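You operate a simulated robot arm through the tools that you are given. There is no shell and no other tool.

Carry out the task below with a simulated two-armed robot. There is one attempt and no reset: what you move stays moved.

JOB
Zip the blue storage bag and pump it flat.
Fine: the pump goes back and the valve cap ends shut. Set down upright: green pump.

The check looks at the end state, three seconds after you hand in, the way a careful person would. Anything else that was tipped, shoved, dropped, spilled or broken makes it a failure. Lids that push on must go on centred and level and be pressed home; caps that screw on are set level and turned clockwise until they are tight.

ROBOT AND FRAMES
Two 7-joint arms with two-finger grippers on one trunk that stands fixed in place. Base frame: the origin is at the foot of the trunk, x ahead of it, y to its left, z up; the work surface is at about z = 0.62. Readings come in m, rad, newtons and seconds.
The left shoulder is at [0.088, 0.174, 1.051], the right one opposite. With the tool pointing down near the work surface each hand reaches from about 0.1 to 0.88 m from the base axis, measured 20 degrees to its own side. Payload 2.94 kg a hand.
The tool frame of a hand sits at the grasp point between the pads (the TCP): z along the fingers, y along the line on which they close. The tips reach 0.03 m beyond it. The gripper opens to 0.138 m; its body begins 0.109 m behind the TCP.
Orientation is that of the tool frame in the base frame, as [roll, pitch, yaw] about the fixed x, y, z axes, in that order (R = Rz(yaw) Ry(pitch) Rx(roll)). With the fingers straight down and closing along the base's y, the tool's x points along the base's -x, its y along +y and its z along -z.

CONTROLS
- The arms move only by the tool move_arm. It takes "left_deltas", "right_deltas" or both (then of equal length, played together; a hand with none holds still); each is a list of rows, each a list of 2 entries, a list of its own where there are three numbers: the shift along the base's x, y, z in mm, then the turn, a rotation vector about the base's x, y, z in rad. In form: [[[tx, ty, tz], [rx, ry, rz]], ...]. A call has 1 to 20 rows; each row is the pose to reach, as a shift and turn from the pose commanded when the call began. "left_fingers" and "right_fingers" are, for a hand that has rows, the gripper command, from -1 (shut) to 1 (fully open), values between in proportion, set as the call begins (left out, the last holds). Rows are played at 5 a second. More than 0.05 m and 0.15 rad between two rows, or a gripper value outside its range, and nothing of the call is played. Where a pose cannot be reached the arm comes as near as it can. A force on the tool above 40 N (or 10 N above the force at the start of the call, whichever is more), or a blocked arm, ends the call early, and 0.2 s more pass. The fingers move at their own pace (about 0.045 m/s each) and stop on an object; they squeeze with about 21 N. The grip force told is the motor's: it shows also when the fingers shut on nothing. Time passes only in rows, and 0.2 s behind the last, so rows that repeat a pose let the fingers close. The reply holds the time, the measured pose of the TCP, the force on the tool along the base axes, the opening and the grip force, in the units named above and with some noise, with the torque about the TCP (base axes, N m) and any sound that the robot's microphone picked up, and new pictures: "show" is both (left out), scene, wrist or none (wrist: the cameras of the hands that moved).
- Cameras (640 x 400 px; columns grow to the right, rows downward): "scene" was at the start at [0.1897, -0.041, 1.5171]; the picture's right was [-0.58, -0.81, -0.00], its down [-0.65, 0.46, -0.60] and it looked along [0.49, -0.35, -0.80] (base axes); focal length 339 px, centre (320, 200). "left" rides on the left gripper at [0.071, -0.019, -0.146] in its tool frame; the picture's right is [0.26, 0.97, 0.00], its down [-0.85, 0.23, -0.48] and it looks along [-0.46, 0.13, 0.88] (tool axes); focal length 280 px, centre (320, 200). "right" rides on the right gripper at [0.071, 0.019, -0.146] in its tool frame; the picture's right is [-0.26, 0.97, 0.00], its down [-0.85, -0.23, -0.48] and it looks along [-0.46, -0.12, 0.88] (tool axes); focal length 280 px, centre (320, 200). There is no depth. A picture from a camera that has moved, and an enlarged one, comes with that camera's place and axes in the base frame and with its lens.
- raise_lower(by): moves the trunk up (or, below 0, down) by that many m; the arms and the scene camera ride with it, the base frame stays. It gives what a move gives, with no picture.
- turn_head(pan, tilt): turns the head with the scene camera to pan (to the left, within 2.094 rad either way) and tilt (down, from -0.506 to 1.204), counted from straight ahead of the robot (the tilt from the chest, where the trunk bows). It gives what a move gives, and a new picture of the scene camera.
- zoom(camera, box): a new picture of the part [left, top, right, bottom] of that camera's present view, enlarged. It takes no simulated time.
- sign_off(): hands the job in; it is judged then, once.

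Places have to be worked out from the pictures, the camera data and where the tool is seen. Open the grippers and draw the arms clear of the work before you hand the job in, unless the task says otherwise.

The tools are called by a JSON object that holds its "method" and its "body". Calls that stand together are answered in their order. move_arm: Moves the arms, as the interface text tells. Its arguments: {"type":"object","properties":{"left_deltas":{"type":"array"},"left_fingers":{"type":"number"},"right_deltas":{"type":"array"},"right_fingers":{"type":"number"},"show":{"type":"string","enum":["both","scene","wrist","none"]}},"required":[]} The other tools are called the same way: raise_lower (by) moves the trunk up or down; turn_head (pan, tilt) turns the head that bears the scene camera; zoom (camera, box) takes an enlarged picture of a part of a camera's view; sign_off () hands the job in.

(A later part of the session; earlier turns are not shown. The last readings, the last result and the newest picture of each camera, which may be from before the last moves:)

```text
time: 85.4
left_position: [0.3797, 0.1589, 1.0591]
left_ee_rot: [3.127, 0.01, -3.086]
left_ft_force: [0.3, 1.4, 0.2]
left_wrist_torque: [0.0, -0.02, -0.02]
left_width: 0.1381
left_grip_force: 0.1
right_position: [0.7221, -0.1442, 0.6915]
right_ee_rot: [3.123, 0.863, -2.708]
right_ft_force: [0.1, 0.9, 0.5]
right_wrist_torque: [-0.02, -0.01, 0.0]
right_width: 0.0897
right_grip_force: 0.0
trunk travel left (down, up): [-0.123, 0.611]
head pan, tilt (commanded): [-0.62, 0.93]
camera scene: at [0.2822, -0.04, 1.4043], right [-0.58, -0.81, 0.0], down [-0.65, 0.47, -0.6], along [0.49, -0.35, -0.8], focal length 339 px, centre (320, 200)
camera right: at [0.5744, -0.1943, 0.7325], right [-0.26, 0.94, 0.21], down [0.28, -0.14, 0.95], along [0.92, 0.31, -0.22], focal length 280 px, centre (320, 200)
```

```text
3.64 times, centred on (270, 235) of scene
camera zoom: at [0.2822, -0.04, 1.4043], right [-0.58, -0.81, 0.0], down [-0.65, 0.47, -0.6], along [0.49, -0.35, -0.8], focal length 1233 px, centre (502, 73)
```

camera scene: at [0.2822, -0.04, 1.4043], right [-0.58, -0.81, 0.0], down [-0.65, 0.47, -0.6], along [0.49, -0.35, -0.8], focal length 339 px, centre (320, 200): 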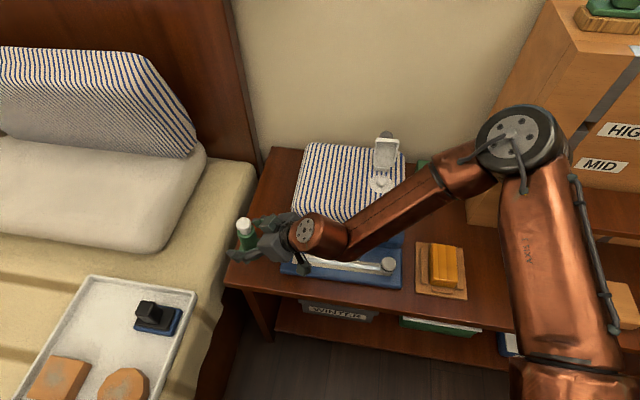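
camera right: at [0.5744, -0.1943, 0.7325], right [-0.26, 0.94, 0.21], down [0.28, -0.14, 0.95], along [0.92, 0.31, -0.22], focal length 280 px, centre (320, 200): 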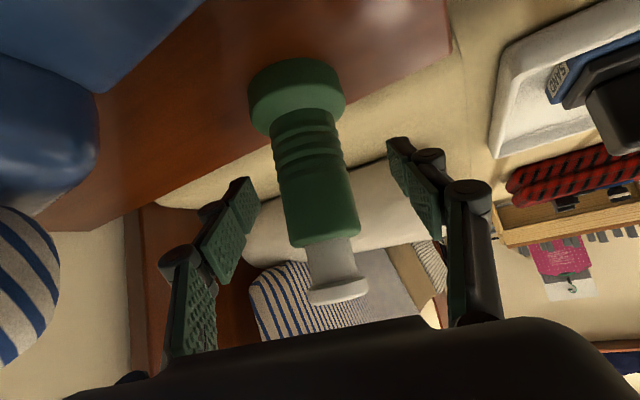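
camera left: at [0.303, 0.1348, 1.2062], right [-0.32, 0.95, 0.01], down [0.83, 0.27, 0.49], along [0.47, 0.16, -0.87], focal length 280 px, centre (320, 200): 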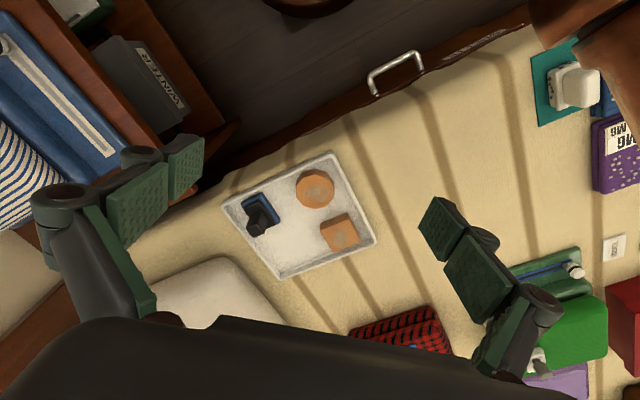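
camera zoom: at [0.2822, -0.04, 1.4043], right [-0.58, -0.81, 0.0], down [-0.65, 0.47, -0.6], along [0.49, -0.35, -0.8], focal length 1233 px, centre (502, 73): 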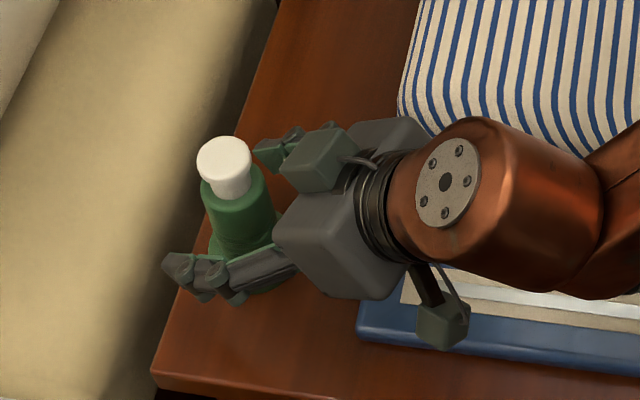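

The pump body is between the pads. I close on it.

{"method": "move_arm", "body": {"right_deltas": [[[0, 0, 0], [0, 0, 0]], [[0, 0, 0], [0, 0, 0]], [[0, 0, 0], [0, 0, 0]], [[0, 0, 0], [0, 0, 0]], [[0, 0, 0], [0, 0, 0]]], "right_fingers": -1, "show": "wrist"}}

{"method": "zoom", "body": {"camera": "scene", "box": [200, 180, 340, 290]}}

```text
time: 86.6
left_position: [0.3804, 0.1581, 1.0578]
left_ee_rot: [3.127, 0.01, -3.086]
left_ft_force: [0.5, -0.1, 0.3]
left_wrist_torque: [0.02, 0.03, 0.01]
left_width: 0.1379
left_grip_force: 0.1
right_position: [0.7221, -0.1453, 0.6915]
right_ee_rot: [3.125, 0.861, -2.71]
right_ft_force: [0.9, -1.7, 0.1]
right_wrist_torque: [-0.02, -0.02, -0.01]
right_width: 0.0483
right_grip_force: 21.4
trunk travel left (down, up): [-0.123, 0.611]
head pan, tilt (commanded): [-0.62, 0.93]
camera right: at [0.5744, -0.1944, 0.7325], right [-0.26, 0.94, 0.21], down [0.28, -0.14, 0.95], along [0.92, 0.31, -0.22], focal length 280 px, centre (320, 200)
```

right: 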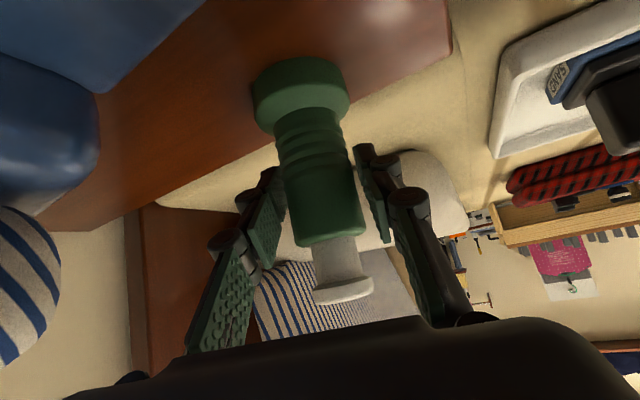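

```text
3.64 times, centred on (270, 235) of scene
camera zoom: at [0.2824, -0.0401, 1.4042], right [-0.58, -0.81, 0.0], down [-0.65, 0.47, -0.6], along [0.49, -0.35, -0.8], focal length 1233 px, centre (502, 73)
```

zoom: 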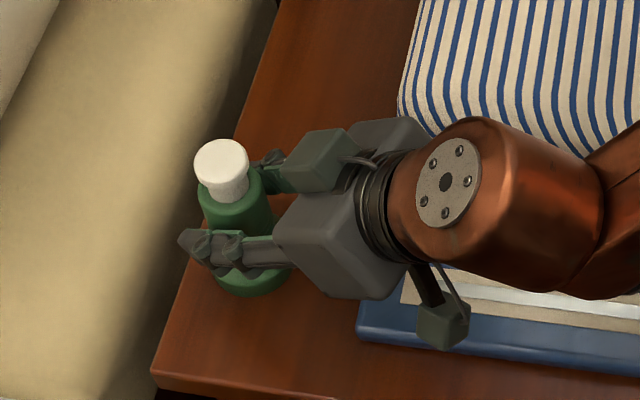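

Gripped at 48 mm. I lift straight up 40 mm first and check that it hangs upright.

{"method": "move_arm", "body": {"right_deltas": [[[0, 0, 10], [0, 0, 0]], [[0, 0, 25], [0, 0, 0]], [[0, 0, 40], [0, 0, 0]], [[0, 0, 80], [0, 0, 0]], [[0, 0, 120], [0, 0, 0]], [[0, 0, 160], [0, 0, 0]]], "show": "both"}}

```text
time: 88.0
left_position: [0.3792, 0.1593, 1.0598]
left_ee_rot: [3.129, 0.01, -3.086]
left_ft_force: [0.0, 0.3, 0.3]
left_wrist_torque: [-0.06, -0.03, -0.02]
left_width: 0.1379
left_grip_force: 0.0
right_position: [0.7199, -0.146, 0.8514]
right_ee_rot: [3.124, 0.861, -2.707]
right_ft_force: [0.3, 0.5, -2.5]
right_wrist_torque: [0.04, -0.01, -0.01]
right_width: 0.0422
right_grip_force: 20.8
trunk travel left (down, up): [-0.123, 0.611]
head pan, tilt (commanded): [-0.62, 0.93]
camera scene: at [0.2815, -0.0393, 1.4045], right [-0.58, -0.81, 0.0], down [-0.65, 0.47, -0.6], along [0.49, -0.35, -0.8], focal length 339 px, centre (320, 200)
camera right: at [0.5721, -0.1963, 0.893], right [-0.26, 0.94, 0.21], down [0.28, -0.13, 0.95], along [0.92, 0.31, -0.22], focal length 280 px, centre (320, 200)
```

scene: 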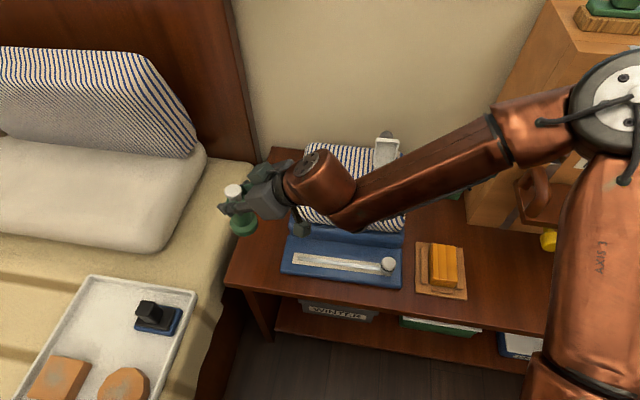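
right: 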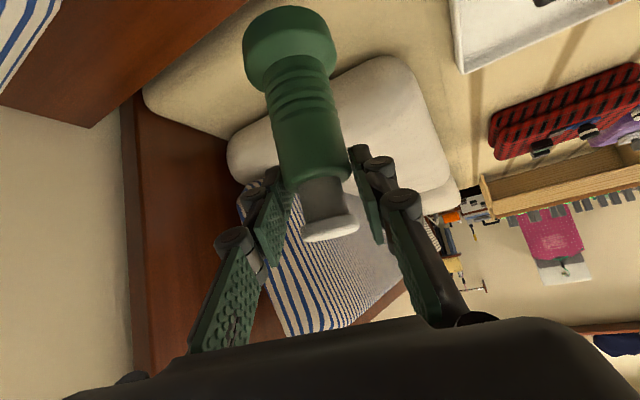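

The pads slid up the tapered body (width went 48 → 42 mm); the pump now hangs lower in the grip. I hold still a moment to see whether it's stable.

{"method": "move_arm", "body": {"right_deltas": [[[0, 0, 0], [0, 0, 0]], [[0, 0, 0], [0, 0, 0]], [[0, 0, 0], [0, 0, 0]], [[0, 0, 0], [0, 0, 0]]], "show": "wrist"}}

{"method": "zoom", "body": {"camera": "right", "box": [220, 0, 420, 260]}}

{"method": "zoom", "body": {"camera": "scene", "box": [200, 150, 320, 250]}}

```text
time: 89.0
left_position: [0.3814, 0.1587, 1.0592]
left_ee_rot: [3.129, 0.009, -3.086]
left_ft_force: [0.1, -0.6, 0.1]
left_wrist_torque: [0.03, 0.01, -0.03]
left_width: 0.138
left_grip_force: 0.1
right_position: [0.7203, -0.1462, 0.8491]
right_ee_rot: [3.123, 0.862, -2.71]
right_ft_force: [-0.7, -0.2, -3.2]
right_wrist_torque: [-0.03, 0.02, -0.01]
right_width: 0.042
right_grip_force: 21.1
trunk travel left (down, up): [-0.123, 0.611]
head pan, tilt (commanded): [-0.62, 0.93]
camera right: at [0.5731, -0.1968, 0.8921], right [-0.26, 0.94, 0.21], down [0.28, -0.14, 0.95], along [0.92, 0.31, -0.22], focal length 280 px, centre (320, 200)
```

right: 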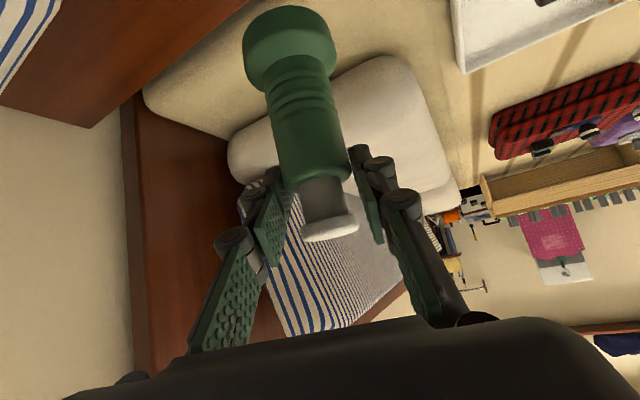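

```text
1.54 times, centred on (320, 130) of right
camera zoom: at [0.5731, -0.1968, 0.8921], right [-0.26, 0.94, 0.21], down [0.28, -0.14, 0.95], along [0.92, 0.31, -0.22], focal length 431 px, centre (320, 308)
```

zoom: 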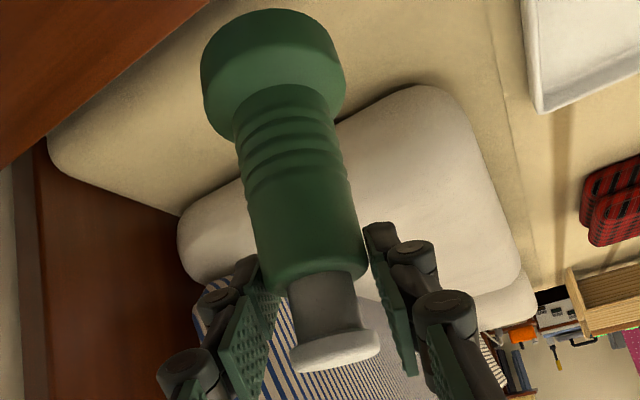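

```text
4.00 times, centred on (260, 200) of scene
camera zoom: at [0.2827, -0.0401, 1.4041], right [-0.58, -0.81, 0.0], down [-0.65, 0.47, -0.6], along [0.49, -0.35, -0.8], focal length 1356 px, centre (560, 200)
```

zoom: 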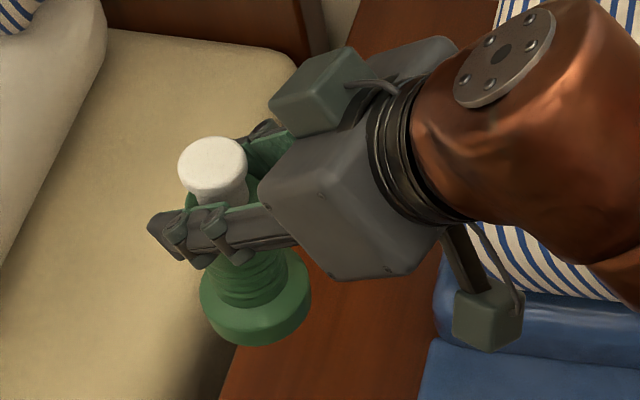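

It is stable but held only by the finger tips near the body's top (its base is now at z ≈ 0.737). I set it back down on its spot and will regrip about 20 mm higher than the first time, on the smooth part.

{"method": "move_arm", "body": {"right_deltas": [[[0, 0, -35], [0, 0, 0]], [[0, 0, -70], [0, 0, 0]], [[0, 0, -95], [0, 0, 0]], [[0, 0, -105], [0, 0, 0]], [[0, 0, -111], [0, 0, 0]], [[0, 0, -115], [0, 0, 0]]], "show": "wrist"}}

{"method": "zoom", "body": {"camera": "scene", "box": [200, 180, 340, 290]}}

```text
time: 90.4
left_position: [0.3808, 0.1594, 1.0591]
left_ee_rot: [3.128, 0.011, -3.087]
left_ft_force: [0.0, 0.8, -0.5]
left_wrist_torque: [0.01, 0.01, -0.01]
left_width: 0.1381
left_grip_force: 0.2
right_position: [0.723, -0.1466, 0.7347]
right_ee_rot: [3.125, 0.866, -2.709]
right_ft_force: [0.1, 0.5, -2.2]
right_wrist_torque: [-0.03, -0.01, -0.03]
right_width: 0.042
right_grip_force: 21.2
trunk travel left (down, up): [-0.123, 0.611]
head pan, tilt (commanded): [-0.62, 0.93]
camera right: at [0.5746, -0.1968, 0.7758], right [-0.26, 0.94, 0.21], down [0.28, -0.14, 0.95], along [0.92, 0.31, -0.22], focal length 280 px, centre (320, 200)
```

right: 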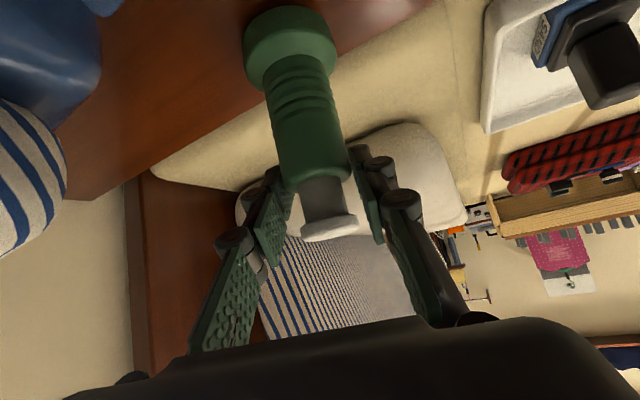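

```text
3.64 times, centred on (270, 235) of scene
camera zoom: at [0.2827, -0.0402, 1.4041], right [-0.58, -0.81, 0.0], down [-0.65, 0.47, -0.6], along [0.49, -0.35, -0.8], focal length 1233 px, centre (502, 73)
```

zoom: 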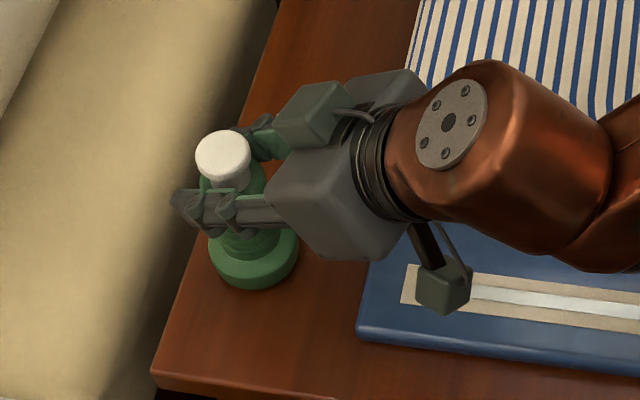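

It's still about 4 mm above the desk. I lower in small steps until the weight comes off.

{"method": "move_arm", "body": {"right_deltas": [[[0, 0, -1.5], [0, 0, 0]], [[0, 0, -3], [0, 0, 0]], [[0, 0, -4.5], [0, 0, 0]], [[0, 0, -6], [0, 0, 0]], [[0, 0, -6], [0, 0, 0]]], "show": "none"}}

{"method": "zoom", "body": {"camera": "scene", "box": [200, 180, 340, 290]}}

```text
time: 91.6
left_position: [0.3802, 0.1592, 1.0583]
left_ee_rot: [3.127, 0.01, -3.087]
left_ft_force: [-0.1, -0.4, 0.1]
left_wrist_torque: [0.0, 0.0, 0.03]
left_width: 0.1381
left_grip_force: 0.0
right_position: [0.7223, -0.1469, 0.7293]
right_ee_rot: [3.122, 0.862, -2.708]
right_ft_force: [0.6, 0.0, -2.5]
right_wrist_torque: [0.0, -0.01, -0.01]
right_width: 0.0421
right_grip_force: 20.9
trunk travel left (down, up): [-0.123, 0.611]
head pan, tilt (commanded): [-0.62, 0.93]
```

```text
3.64 times, centred on (270, 235) of scene
camera zoom: at [0.2827, -0.0401, 1.4041], right [-0.58, -0.81, 0.0], down [-0.65, 0.47, -0.6], along [0.49, -0.35, -0.8], focal length 1233 px, centre (502, 73)
```

zoom: 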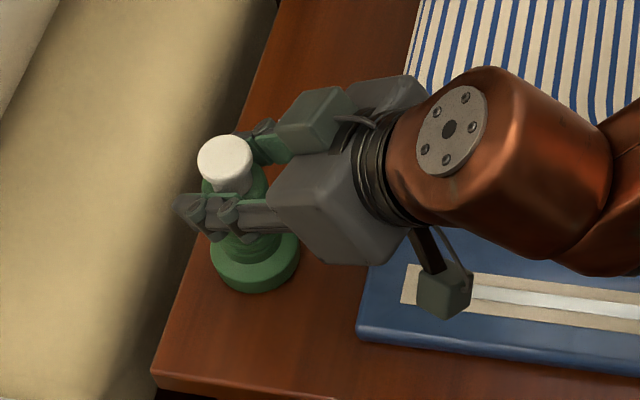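

Still hanging; a few mm more.

{"method": "move_arm", "body": {"right_deltas": [[[0, 0, -1], [0, 0, 0]], [[0, 0, -2], [0, 0, 0]], [[0, 0, -3], [0, 0, 0]], [[0, 0, -3], [0, 0, 0]]], "show": "none"}}

{"method": "zoom", "body": {"camera": "right", "box": [200, 0, 440, 260]}}

```text
time: 92.6
left_position: [0.38, 0.159, 1.0591]
left_ee_rot: [3.128, 0.008, -3.085]
left_ft_force: [0.3, -0.2, 0.7]
left_wrist_torque: [0.01, 0.02, 0.0]
left_width: 0.1377
left_grip_force: 0.0
right_position: [0.7211, -0.145, 0.7266]
right_ee_rot: [3.123, 0.863, -2.708]
right_ft_force: [0.3, 1.1, -1.7]
right_wrist_torque: [0.02, -0.01, 0.0]
right_width: 0.0421
right_grip_force: 21.0
trunk travel left (down, up): [-0.123, 0.611]
head pan, tilt (commanded): [-0.62, 0.93]
```

```text
1.54 times, centred on (320, 130) of right
camera zoom: at [0.5733, -0.1962, 0.7674], right [-0.26, 0.94, 0.21], down [0.28, -0.14, 0.95], along [0.92, 0.31, -0.22], focal length 431 px, centre (320, 308)
```

zoom: 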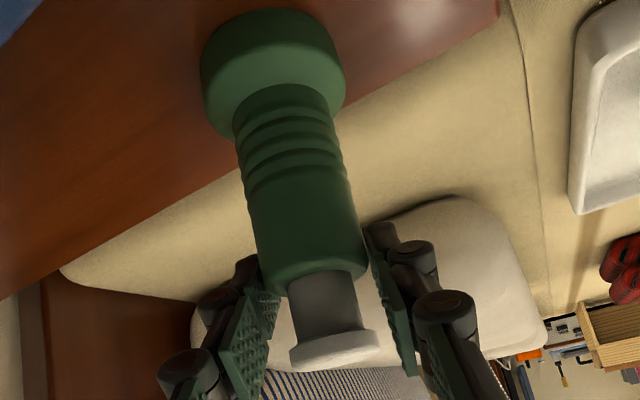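

{"method": "move_arm", "body": {"right_deltas": [[[0, 0, -1.5], [0, 0, 0]], [[0, 0, -3], [0, 0, 0]], [[0, 0, -4.5], [0, 0, 0]], [[0, 0, -4.5], [0, 0, 0]]], "show": "none"}}

{"method": "zoom", "body": {"camera": "right", "box": [200, 0, 440, 260]}}

```text
time: 93.6
left_position: [0.3785, 0.159, 1.0592]
left_ee_rot: [3.125, 0.012, -3.084]
left_ft_force: [-0.1, -0.2, -1.0]
left_wrist_torque: [-0.01, 0.01, -0.04]
left_width: 0.1378
left_grip_force: 0.0
right_position: [0.7229, -0.146, 0.7264]
right_ee_rot: [3.127, 0.869, -2.706]
right_ft_force: [-1.3, -5.1, 18.9]
right_wrist_torque: [-0.11, -0.01, -0.03]
right_width: 0.0419
right_grip_force: 21.4
trunk travel left (down, up): [-0.123, 0.611]
head pan, tilt (commanded): [-0.62, 0.93]
```

```text
1.54 times, centred on (320, 130) of right
camera zoom: at [0.5738, -0.1962, 0.7659], right [-0.26, 0.94, 0.21], down [0.27, -0.14, 0.95], along [0.93, 0.31, -0.22], focal length 431 px, centre (320, 308)
```

zoom: 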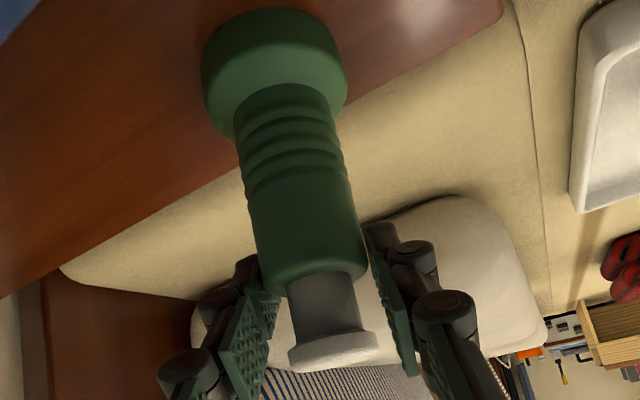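

The pump now stands on the desk (19 N contact, TCP at z ≈ 0.726). I open a little, lower the hand to z ≈ 0.711 and regrip on the smooth part.

{"method": "move_arm", "body": {"right_deltas": [[[0, 0, 2], [0, 0, 0]], [[0, 0, 2], [0, 0, 0]], [[0, 0, 2], [0, 0, 0]], [[0, 0, -5], [0, 0, 0]], [[0, 0, -10], [0, 0, 0]], [[0, 0, -10], [0, 0, 0]]], "right_fingers": -0.1, "show": "wrist"}}

{"method": "zoom", "body": {"camera": "scene", "box": [200, 180, 340, 290]}}

{"method": "zoom", "body": {"camera": "right", "box": [200, 0, 440, 260]}}

```text
time: 95.0
left_position: [0.3805, 0.1589, 1.0592]
left_ee_rot: [3.128, 0.011, -3.086]
left_ft_force: [0.5, 0.1, 0.6]
left_wrist_torque: [-0.01, -0.01, 0.01]
left_width: 0.138
left_grip_force: 0.1
right_position: [0.7221, -0.1473, 0.7124]
right_ee_rot: [3.124, 0.862, -2.71]
right_ft_force: [0.0, -0.1, -0.6]
right_wrist_torque: [-0.02, -0.01, -0.01]
right_width: 0.0623
right_grip_force: 0.0
trunk travel left (down, up): [-0.123, 0.611]
head pan, tilt (commanded): [-0.62, 0.93]
camera right: at [0.5738, -0.1973, 0.7538], right [-0.26, 0.94, 0.21], down [0.28, -0.14, 0.95], along [0.92, 0.31, -0.22], focal length 280 px, centre (320, 200)
```

right: 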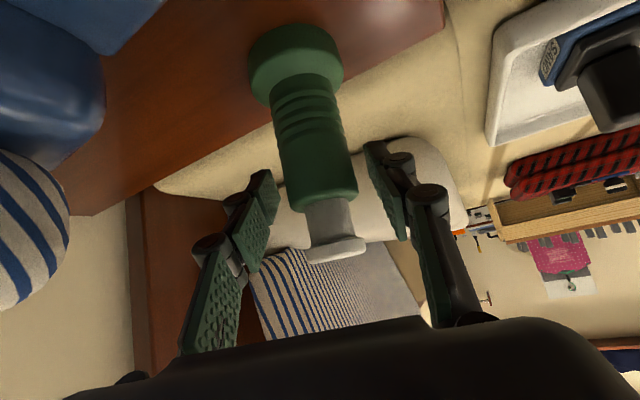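

```text
3.64 times, centred on (270, 235) of scene
camera zoom: at [0.2824, -0.0401, 1.4042], right [-0.58, -0.81, 0.0], down [-0.65, 0.47, -0.6], along [0.49, -0.35, -0.8], focal length 1233 px, centre (502, 73)
```

zoom: 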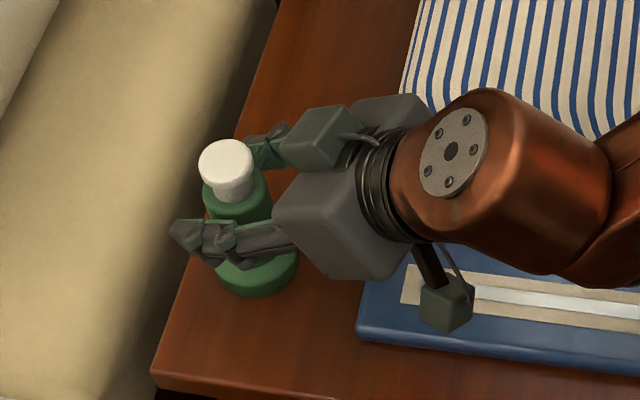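

```text
1.54 times, centred on (320, 130) of right
camera zoom: at [0.5738, -0.1973, 0.7538], right [-0.26, 0.94, 0.21], down [0.28, -0.14, 0.95], along [0.92, 0.31, -0.22], focal length 431 px, centre (320, 308)
```

zoom: 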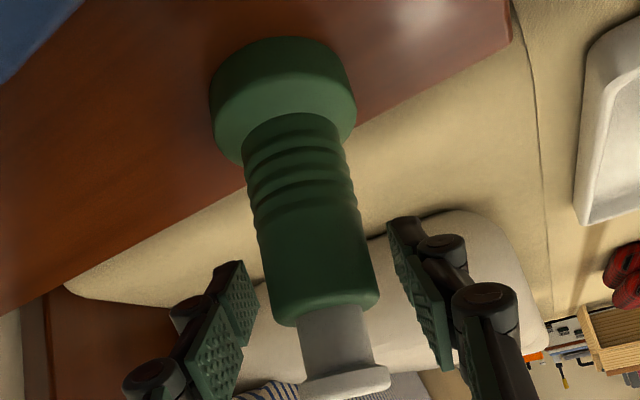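

The pump stands upright; the pads cover the smooth part. I lower 6 mm more and close.

{"method": "move_arm", "body": {"right_deltas": [[[0, 0, -3], [0, 0, 0]], [[0, 0, -6], [0, 0, 0]]], "show": "none"}}

{"method": "move_arm", "body": {"right_deltas": [[[0, 0, 0], [0, 0, 0]], [[0, 0, 0], [0, 0, 0]], [[0, 0, 0], [0, 0, 0]], [[0, 0, 0], [0, 0, 0]]], "right_fingers": -1, "show": "wrist"}}

{"method": "zoom", "body": {"camera": "right", "box": [200, 0, 440, 260]}}

```text
time: 95.6
left_position: [0.3806, 0.1601, 1.0594]
left_ee_rot: [3.128, 0.009, -3.087]
left_ft_force: [0.6, -1.1, -0.4]
left_wrist_torque: [0.01, 0.01, -0.01]
left_width: 0.138
left_grip_force: 0.1
right_position: [0.7215, -0.1465, 0.7069]
right_ee_rot: [3.124, 0.863, -2.709]
right_ft_force: [-0.8, -0.5, -0.9]
right_wrist_torque: [-0.01, 0.0, 0.01]
right_width: 0.0619
right_grip_force: 0.1
trunk travel left (down, up): [-0.123, 0.611]
head pan, tilt (commanded): [-0.62, 0.93]
```

```text
time: 96.6
left_position: [0.3799, 0.1594, 1.0586]
left_ee_rot: [3.127, 0.011, -3.087]
left_ft_force: [-0.2, -0.4, -0.1]
left_wrist_torque: [0.01, -0.02, 0.0]
left_width: 0.138
left_grip_force: 0.1
right_position: [0.7223, -0.1471, 0.7066]
right_ee_rot: [3.124, 0.862, -2.709]
right_ft_force: [-1.3, 0.1, 0.6]
right_wrist_torque: [-0.01, -0.03, 0.01]
right_width: 0.0455
right_grip_force: 20.7
trunk travel left (down, up): [-0.123, 0.611]
head pan, tilt (commanded): [-0.62, 0.93]
camera right: at [0.5737, -0.1967, 0.7476], right [-0.26, 0.94, 0.21], down [0.28, -0.14, 0.95], along [0.92, 0.31, -0.22], focal length 280 px, centre (320, 200)
```

right: 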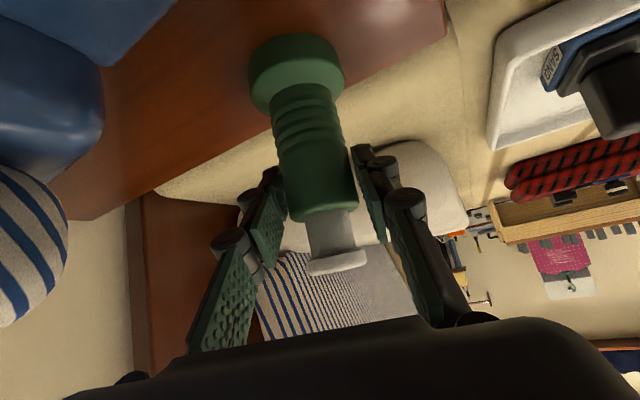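

```text
1.54 times, centred on (320, 130) of right
camera zoom: at [0.5737, -0.1967, 0.7476], right [-0.26, 0.94, 0.21], down [0.28, -0.14, 0.95], along [0.92, 0.31, -0.22], focal length 431 px, centre (320, 308)
```

zoom: 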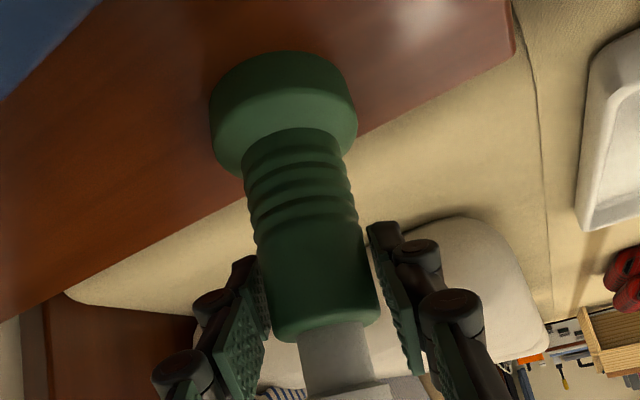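

Width is 45.5 mm here, so the body tapers upward. I lift slowly by 30 mm and check for slipping.

{"method": "move_arm", "body": {"right_deltas": [[[0, 0, 3], [0, 0, 0]], [[0, 0, 6], [0, 0, 0]], [[0, 0, 10], [0, 0, 0]], [[0, 0, 15], [0, 0, 0]], [[0, 0, 20], [0, 0, 0]], [[0, 0, 25], [0, 0, 0]], [[0, 0, 30], [0, 0, 0]]], "show": "wrist"}}

{"method": "zoom", "body": {"camera": "right", "box": [200, 0, 440, 260]}}

{"method": "zoom", "body": {"camera": "scene", "box": [200, 170, 340, 280]}}

```text
time: 98.2
left_position: [0.3808, 0.1589, 1.0589]
left_ee_rot: [3.128, 0.01, -3.084]
left_ft_force: [-0.4, 0.5, 0.8]
left_wrist_torque: [0.03, -0.05, 0.02]
left_width: 0.1379
left_grip_force: 0.0
right_position: [0.7225, -0.1459, 0.7365]
right_ee_rot: [3.124, 0.863, -2.707]
right_ft_force: [0.7, 0.0, -2.4]
right_wrist_torque: [0.01, 0.02, -0.02]
right_width: 0.0453
right_grip_force: 21.1
trunk travel left (down, up): [-0.123, 0.611]
head pan, tilt (commanded): [-0.62, 0.93]
camera right: at [0.5733, -0.1956, 0.7772], right [-0.26, 0.94, 0.21], down [0.28, -0.14, 0.95], along [0.92, 0.31, -0.22], focal length 280 px, centre (320, 200)
```

right: 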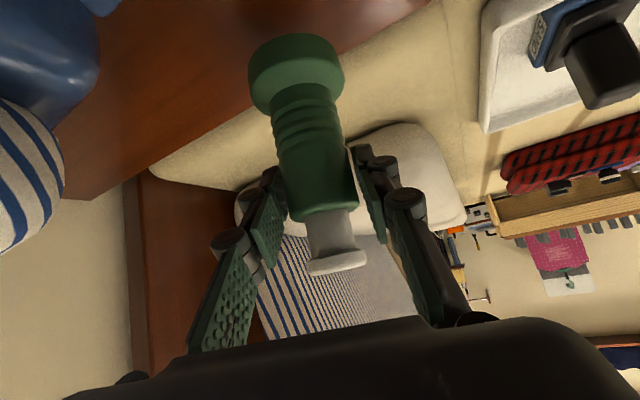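

```text
1.54 times, centred on (320, 130) of right
camera zoom: at [0.5733, -0.1956, 0.7772], right [-0.26, 0.94, 0.21], down [0.28, -0.14, 0.95], along [0.92, 0.31, -0.22], focal length 431 px, centre (320, 308)
```

zoom: 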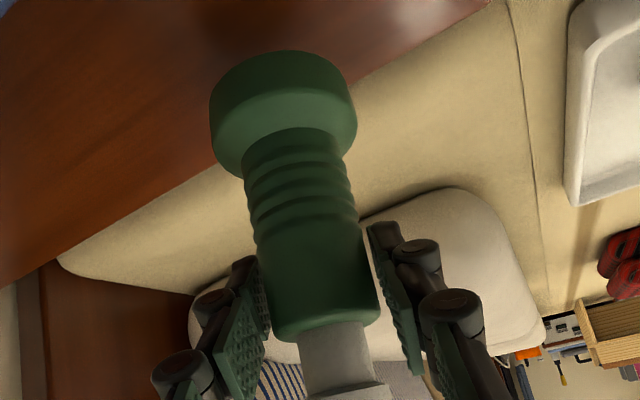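

```text
3.64 times, centred on (270, 225) of scene
camera zoom: at [0.2825, -0.0401, 1.4042], right [-0.58, -0.81, 0.0], down [-0.65, 0.47, -0.6], along [0.49, -0.35, -0.8], focal length 1233 px, centre (502, 109)
```

zoom: 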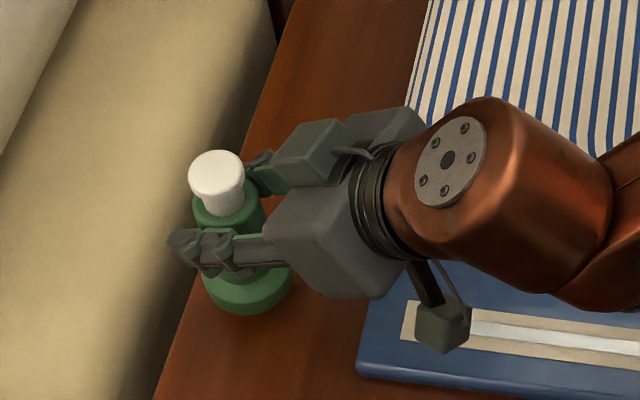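

No slip now. I raise the pump and carry it towards the valve, turning the hand -1.2 rad about the vertical so it faces away from the robot, stopping short of the valve.

{"method": "move_arm", "body": {"right_deltas": [[[0, 0, 40], [0, 0, 0]], [[0, 0, 80], [0, 0, 0]], [[0, 0, 120], [0, 0, 0]], [[0, 0, 160], [0, 0, 0]], [[0, 0, 200], [0, 0, 0]], [[-13, -27, 200], [0, 0, -0.1]], [[-25, -54, 200], [0, 0, -0.21]], [[-37, -81, 200], [0, 0, -0.32]], [[-49, -108, 200], [0, 0, -0.43]], [[-61, -135, 200], [0, 0, -0.54]], [[-73, -162, 200], [0, 0, -0.65]], [[-85, -189, 200], [0, 0, -0.76]], [[-97, -216, 200], [0, 0, -0.87]], [[-109, -243, 200], [0, 0, -0.98]], [[-118, -270, 200], [0, 0, -1.09]], [[-122, -294, 200], [0, 0, -1.2]]], "show": "both"}}

{"method": "zoom", "body": {"camera": "scene", "box": [320, 100, 440, 220]}}

{"method": "zoom", "body": {"camera": "right", "box": [200, 0, 440, 260]}}

```text
time: 101.6
left_position: [0.3809, 0.159, 1.0573]
left_ee_rot: [3.127, 0.012, -3.087]
left_ft_force: [0.6, 0.5, 0.0]
left_wrist_torque: [-0.02, 0.0, 0.01]
left_width: 0.1378
left_grip_force: 0.0
right_position: [0.5992, -0.4406, 0.9386]
right_ee_rot: [3.125, 0.864, 2.373]
right_ft_force: [-0.4, -0.3, -2.5]
right_wrist_torque: [0.02, 0.02, 0.04]
right_width: 0.0451
right_grip_force: 21.6
trunk travel left (down, up): [-0.123, 0.611]
head pan, tilt (commanded): [-0.62, 0.93]
camera scene: at [0.2825, -0.0399, 1.4042], right [-0.58, -0.81, 0.0], down [-0.65, 0.47, -0.6], along [0.49, -0.35, -0.8], focal length 339 px, centre (320, 200)
camera right: at [0.4997, -0.3188, 0.9797], right [0.78, 0.58, 0.21], down [-0.03, -0.31, 0.95], along [0.62, -0.75, -0.22], focal length 280 px, centre (320, 200)
```

scene: 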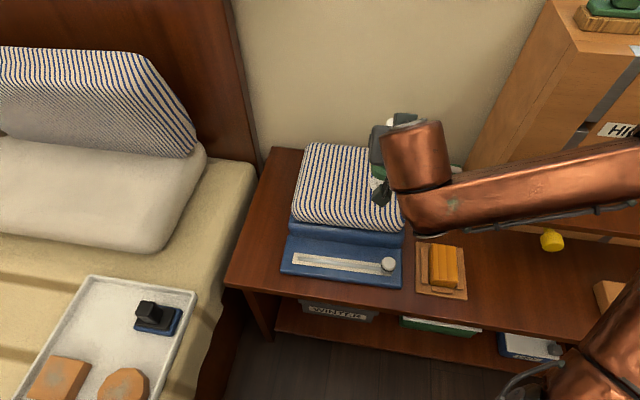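
right: 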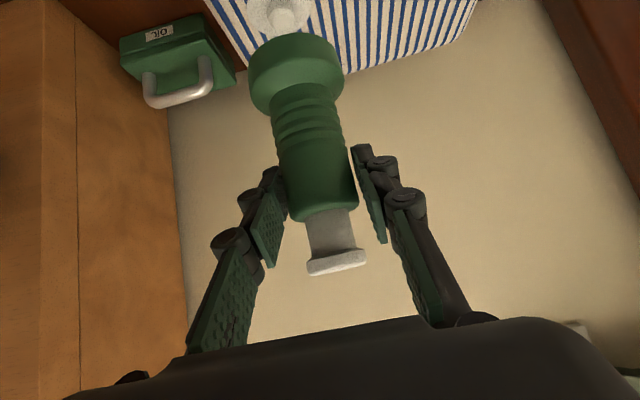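

```text
3.33 times, centred on (380, 160) of scene
camera zoom: at [0.2825, -0.0399, 1.4042], right [-0.58, -0.81, 0.0], down [-0.65, 0.47, -0.6], along [0.49, -0.35, -0.8], focal length 1130 px, centre (120, 333)
```

zoom: 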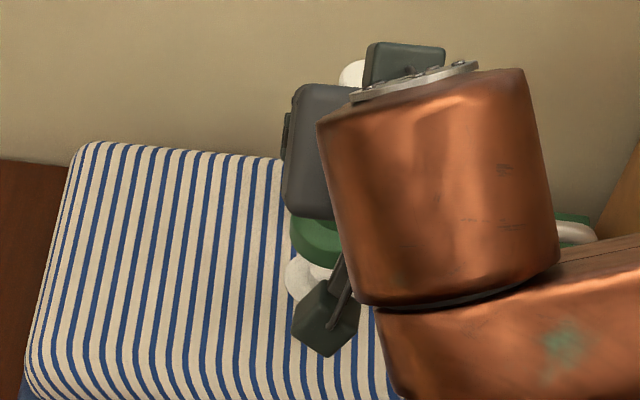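

```text
1.54 times, centred on (320, 130) of right
camera zoom: at [0.4997, -0.3188, 0.9797], right [0.78, 0.58, 0.21], down [-0.03, -0.31, 0.95], along [0.62, -0.75, -0.22], focal length 431 px, centre (320, 308)
```

zoom: 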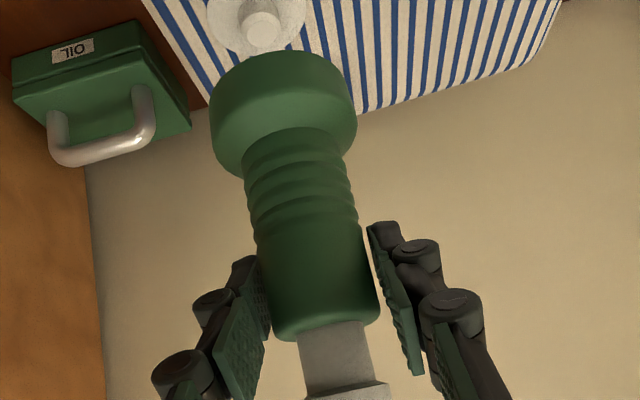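

The pump hangs upright before the valve. From two wrist views the spout top is at about (0.629, -0.471, 0.771). I zoom on the pump base and spout to measure the offset.

{"method": "zoom", "body": {"camera": "right", "box": [230, 0, 370, 120]}}

{"method": "zoom", "body": {"camera": "right", "box": [240, 100, 400, 290]}}

```text
3.33 times, centred on (300, 60) of right
camera zoom: at [0.4997, -0.3188, 0.9797], right [0.78, 0.58, 0.21], down [-0.03, -0.31, 0.95], along [0.62, -0.75, -0.22], focal length 935 px, centre (387, 667)
```

zoom: 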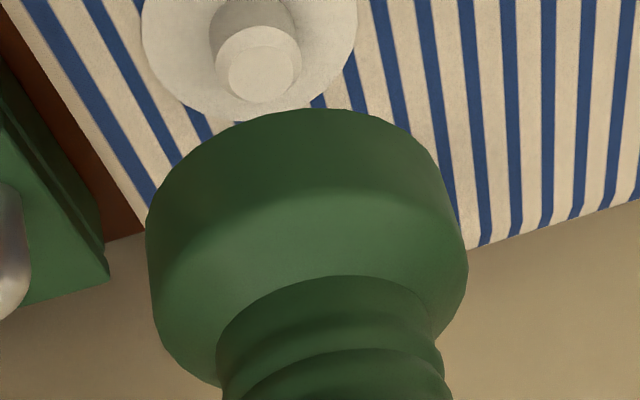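

```text
2.11 times, centred on (320, 195) of right
camera zoom: at [0.4997, -0.3188, 0.9797], right [0.78, 0.58, 0.21], down [-0.03, -0.31, 0.95], along [0.62, -0.75, -0.22], focal length 590 px, centre (320, 210)
```

zoom: 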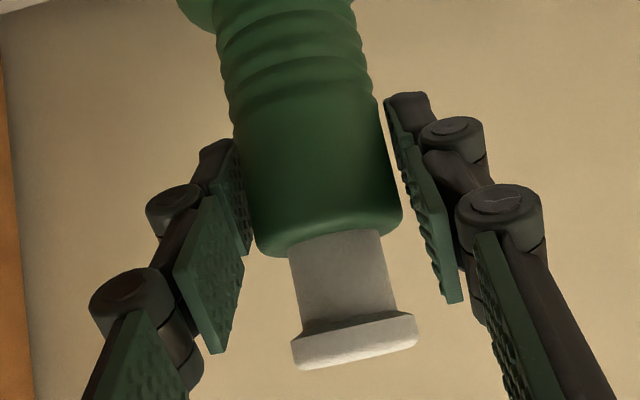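

The needed shift is about +44 mm to the rear and -3 mm sideways. To get a second, unblocked viewpoint I turn the left hand by -1.4 rad so its camera looks at the valve.

{"method": "move_arm", "body": {"left_deltas": [[[0, 0, 0], [0, 0, -0.14]], [[0, 0, 0], [0, 0, -0.28]], [[5, -5, 0], [0, 0, -0.42]], [[10, -10, 0], [0, 0, -0.56]], [[15, -15, 0], [0, 0, -0.7]], [[20, -20, 0], [0, 0, -0.84]], [[25, -25, 0], [0, 0, -0.98]], [[30, -30, 0], [0, 0, -1.12]], [[35, -35, 0], [0, 0, -1.26]], [[40, -40, 0], [0, 0, -1.4]]], "show": "both"}}

```text
time: 103.8
left_position: [0.4209, 0.1193, 1.0575]
left_ee_rot: [3.128, 0.009, 1.797]
left_ft_force: [-0.3, 0.3, 0.1]
left_wrist_torque: [-0.01, 0.02, 0.02]
left_width: 0.1382
left_grip_force: 0.1
right_position: [0.5994, -0.4402, 0.9381]
right_ee_rot: [3.125, 0.863, 2.376]
right_ft_force: [-0.3, -0.4, -2.4]
right_wrist_torque: [0.02, 0.04, -0.01]
right_width: 0.0456
right_grip_force: 20.9
trunk travel left (down, up): [-0.123, 0.611]
head pan, tilt (commanded): [-0.62, 0.93]
camera scene: at [0.2827, -0.0405, 1.4041], right [-0.58, -0.81, 0.0], down [-0.65, 0.47, -0.6], along [0.49, -0.35, -0.8], focal length 339 px, centre (320, 200)
camera left: at [0.385, 0.1849, 1.2027], right [0.88, 0.47, 0.01], down [0.41, -0.77, 0.49], along [0.24, -0.43, -0.87], focal length 280 px, centre (320, 200)
```

scene: 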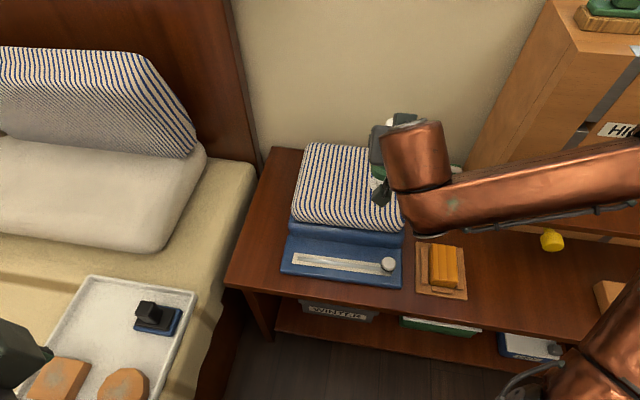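
left: 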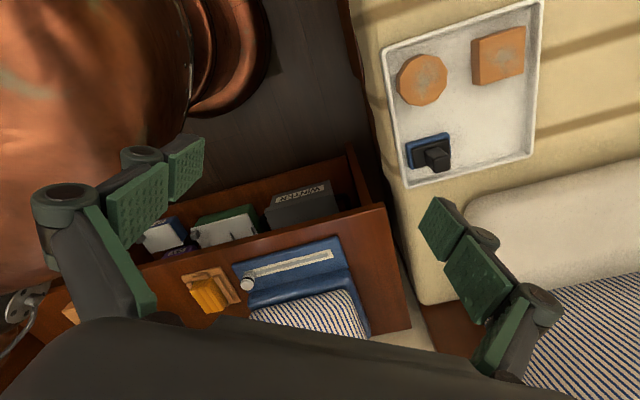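

Its own gripper blocks the view, so I tilt the left hand 0.5 rad to look between its open fingers at the valve.

{"method": "move_arm", "body": {"left_deltas": [[[0, 0, 0], [-0.122, -0.028, 0]], [[0, 0, 0], [-0.245, -0.056, 0]], [[0, 0, 0], [-0.367, -0.084, 0]], [[0, 0, 0], [-0.49, -0.112, 0]]], "show": "wrist"}}

```text
time: 104.8
left_position: [0.4217, 0.1189, 1.057]
left_ee_rot: [3.129, 0.514, 1.798]
left_ft_force: [-0.4, 0.5, -0.1]
left_wrist_torque: [-0.01, -0.02, 0.0]
left_width: 0.1378
left_grip_force: 0.0
right_position: [0.5992, -0.4409, 0.9383]
right_ee_rot: [3.124, 0.863, 2.374]
right_ft_force: [-0.3, 0.9, -3.0]
right_wrist_torque: [0.0, -0.01, -0.03]
right_width: 0.0454
right_grip_force: 20.8
trunk travel left (down, up): [-0.123, 0.611]
head pan, tilt (commanded): [-0.62, 0.93]
camera left: at [0.3705, 0.2444, 1.1495], right [0.89, 0.45, -0.12], down [0.33, -0.44, 0.83], along [0.32, -0.78, -0.54], focal length 280 px, centre (320, 200)
```

left: 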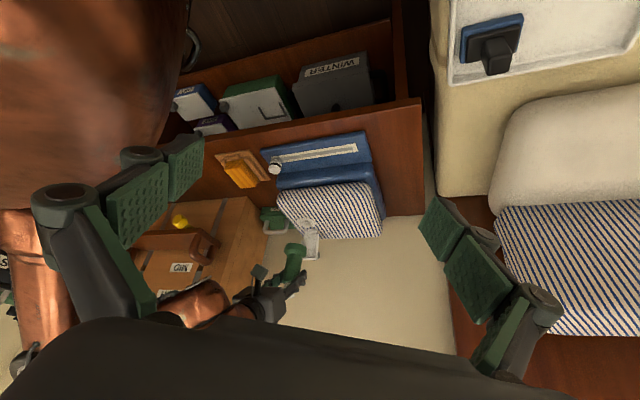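

Now the left camera sees the valve, the open cap and the held pump. I zoom in there.

{"method": "zoom", "body": {"camera": "left", "box": [250, 190, 350, 310]}}

{"method": "zoom", "body": {"camera": "left", "box": [285, 205, 335, 270]}}

```text
3.33 times, centred on (300, 250) of left
camera zoom: at [0.3705, 0.2444, 1.1495], right [0.89, 0.45, -0.12], down [0.33, -0.44, 0.83], along [0.32, -0.78, -0.54], focal length 935 px, centre (387, 33)
```

zoom: 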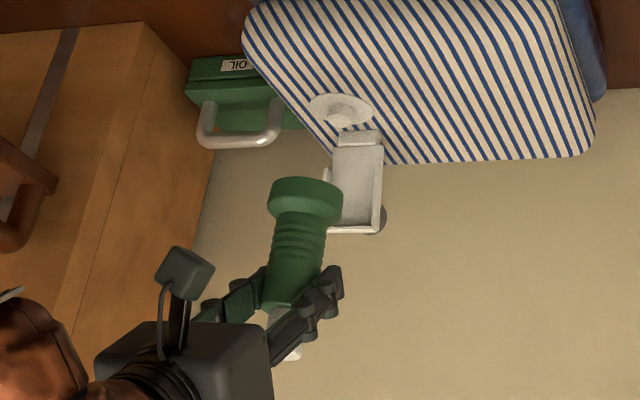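

```text
6.15 times, centred on (310, 238) of left
camera zoom: at [0.3705, 0.2444, 1.1495], right [0.89, 0.45, -0.12], down [0.33, -0.44, 0.83], along [0.32, -0.78, -0.54], focal length 1726 px, centre (382, -31)
```

zoom: 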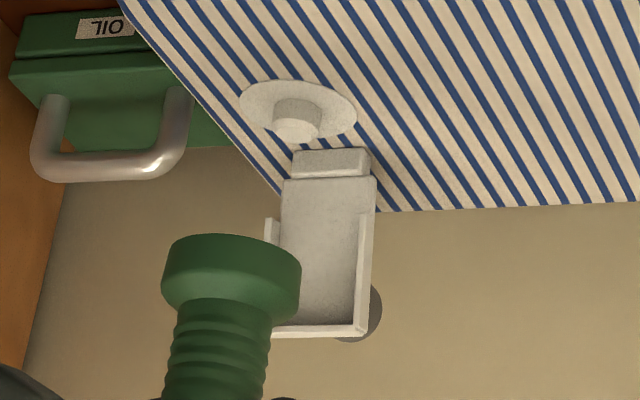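

The spout top is at about (0.631, -0.4735, 0.768). I move the pump over it at the present height and check from both wrist cameras.

{"method": "move_arm", "body": {"right_deltas": [[[10, -11, 0], [0, 0, 0]], [[20, -22, 0], [0, 0, 0]], [[29.7, -32.7, 0], [0, 0, 0]], [[29.7, -32.7, 0], [0, 0, 0]], [[29.7, -32.7, 0], [0, 0, 0]]], "show": "wrist"}}

{"method": "zoom", "body": {"camera": "left", "box": [285, 205, 335, 270]}}

{"method": "zoom", "body": {"camera": "right", "box": [230, 0, 370, 120]}}

```text
time: 106.0
left_position: [0.4211, 0.1177, 1.0582]
left_ee_rot: [3.13, 0.513, 1.798]
left_ft_force: [-0.7, 0.0, 0.3]
left_wrist_torque: [0.02, -0.03, -0.04]
left_width: 0.1379
left_grip_force: 0.0
right_position: [0.6304, -0.4726, 0.936]
right_ee_rot: [3.124, 0.863, 2.374]
right_ft_force: [0.5, 0.7, -2.1]
right_wrist_torque: [0.02, -0.02, -0.03]
right_width: 0.0454
right_grip_force: 21.2
trunk travel left (down, up): [-0.123, 0.611]
head pan, tilt (commanded): [-0.62, 0.93]
camera right: at [0.5297, -0.351, 0.9774], right [0.78, 0.59, 0.21], down [-0.03, -0.31, 0.95], along [0.62, -0.75, -0.22], focal length 280 px, centre (320, 200)
```

right: 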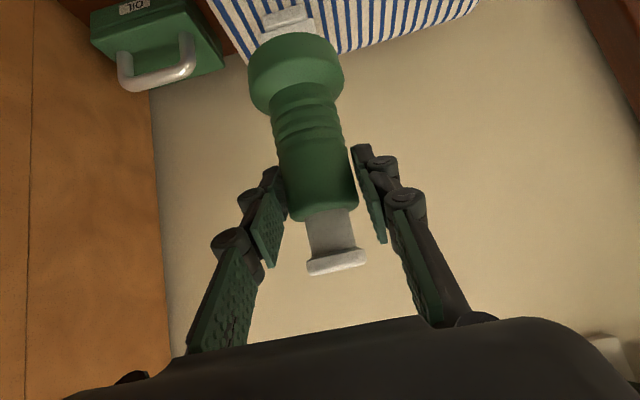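

```text
6.15 times, centred on (310, 238) of left
camera zoom: at [0.3705, 0.2437, 1.1499], right [0.89, 0.45, -0.12], down [0.33, -0.44, 0.83], along [0.32, -0.78, -0.54], focal length 1726 px, centre (382, -31)
```

zoom: 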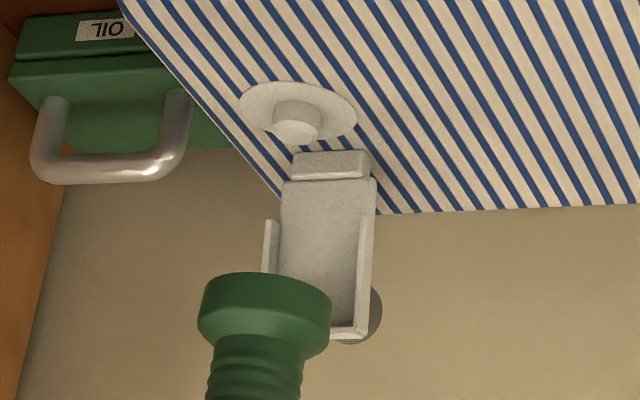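

```text
3.33 times, centred on (300, 60) of right
camera zoom: at [0.5297, -0.351, 0.9774], right [0.78, 0.59, 0.21], down [-0.03, -0.31, 0.95], along [0.62, -0.75, -0.22], focal length 935 px, centre (387, 667)
```

zoom: 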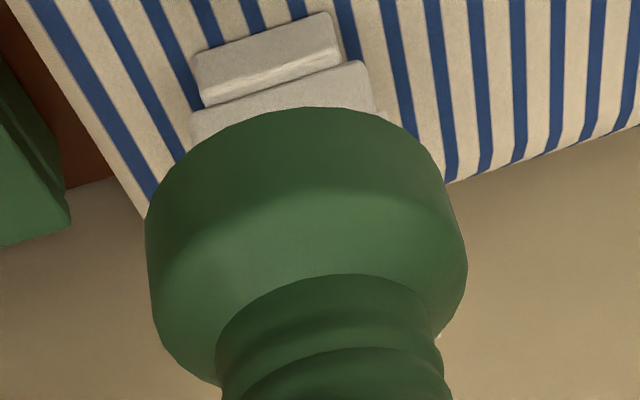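

The two views agree within about 2-3 mm. I lower the pump to about 10 mm above the spout and look again from the left camera.

{"method": "move_arm", "body": {"right_deltas": [[[0, 0, -20], [0, 0, 0]], [[0, 0, -40], [0, 0, 0]], [[0, 0, -55], [0, 0, 0]], [[0, 0, -66], [0, 0, 0]], [[0, 0, -66], [0, 0, 0]]], "show": "none"}}

{"method": "zoom", "body": {"camera": "left", "box": [285, 195, 335, 260]}}

{"method": "zoom", "body": {"camera": "left", "box": [290, 205, 320, 240]}}

{"method": "zoom", "body": {"camera": "right", "box": [230, 0, 370, 120]}}

```text
time: 107.2
left_position: [0.4216, 0.1184, 1.0576]
left_ee_rot: [3.131, 0.513, 1.799]
left_ft_force: [0.2, 0.9, -0.7]
left_wrist_torque: [0.0, 0.05, 0.02]
left_width: 0.1379
left_grip_force: 0.2
right_position: [0.6296, -0.4716, 0.8712]
right_ee_rot: [3.123, 0.862, 2.375]
right_ft_force: [0.8, -0.5, -1.9]
right_wrist_torque: [0.01, -0.02, -0.02]
right_width: 0.0452
right_grip_force: 21.4
trunk travel left (down, up): [-0.123, 0.611]
head pan, tilt (commanded): [-0.62, 0.93]
```

```text
6.15 times, centred on (310, 228) of left
camera zoom: at [0.3704, 0.2438, 1.1499], right [0.89, 0.45, -0.12], down [0.33, -0.44, 0.83], along [0.32, -0.78, -0.54], focal length 1726 px, centre (382, 31)
```

zoom: 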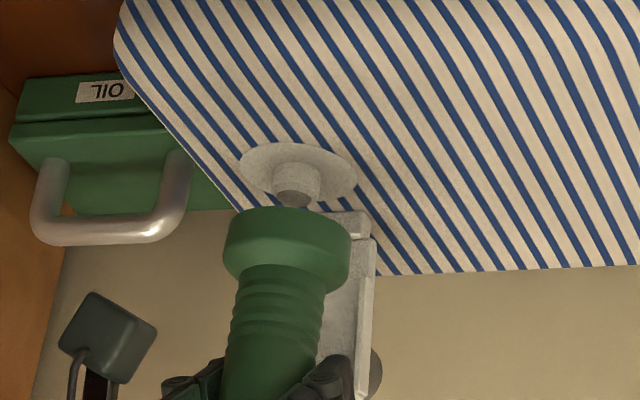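

```text
11.43 times, centred on (305, 222) of left
camera zoom: at [0.3704, 0.2438, 1.1499], right [0.89, 0.45, -0.12], down [0.33, -0.44, 0.83], along [0.32, -0.78, -0.54], focal length 3204 px, centre (491, -57)
```

zoom: 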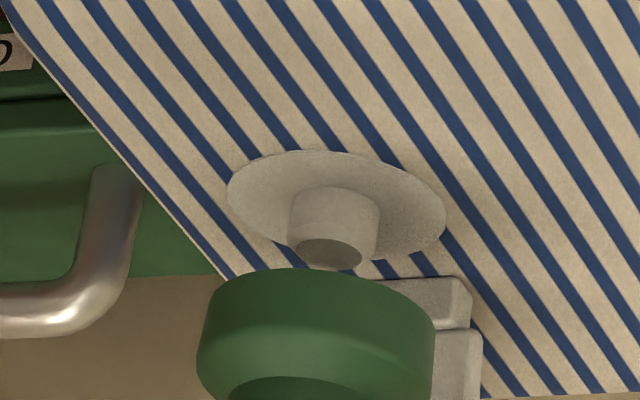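

```text
3.33 times, centred on (300, 60) of right
camera zoom: at [0.5302, -0.3504, 0.9126], right [0.78, 0.59, 0.21], down [-0.03, -0.31, 0.95], along [0.62, -0.75, -0.22], focal length 935 px, centre (387, 667)
```

zoom: 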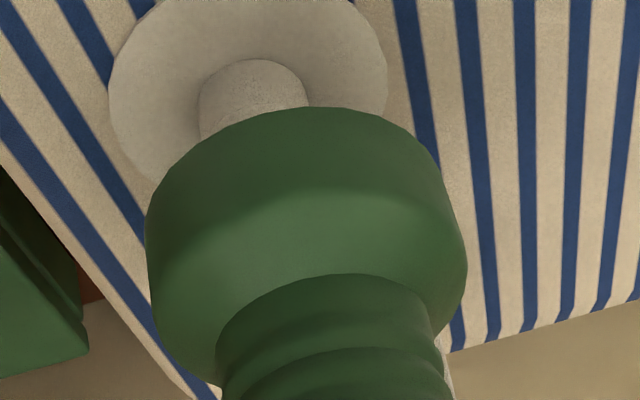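

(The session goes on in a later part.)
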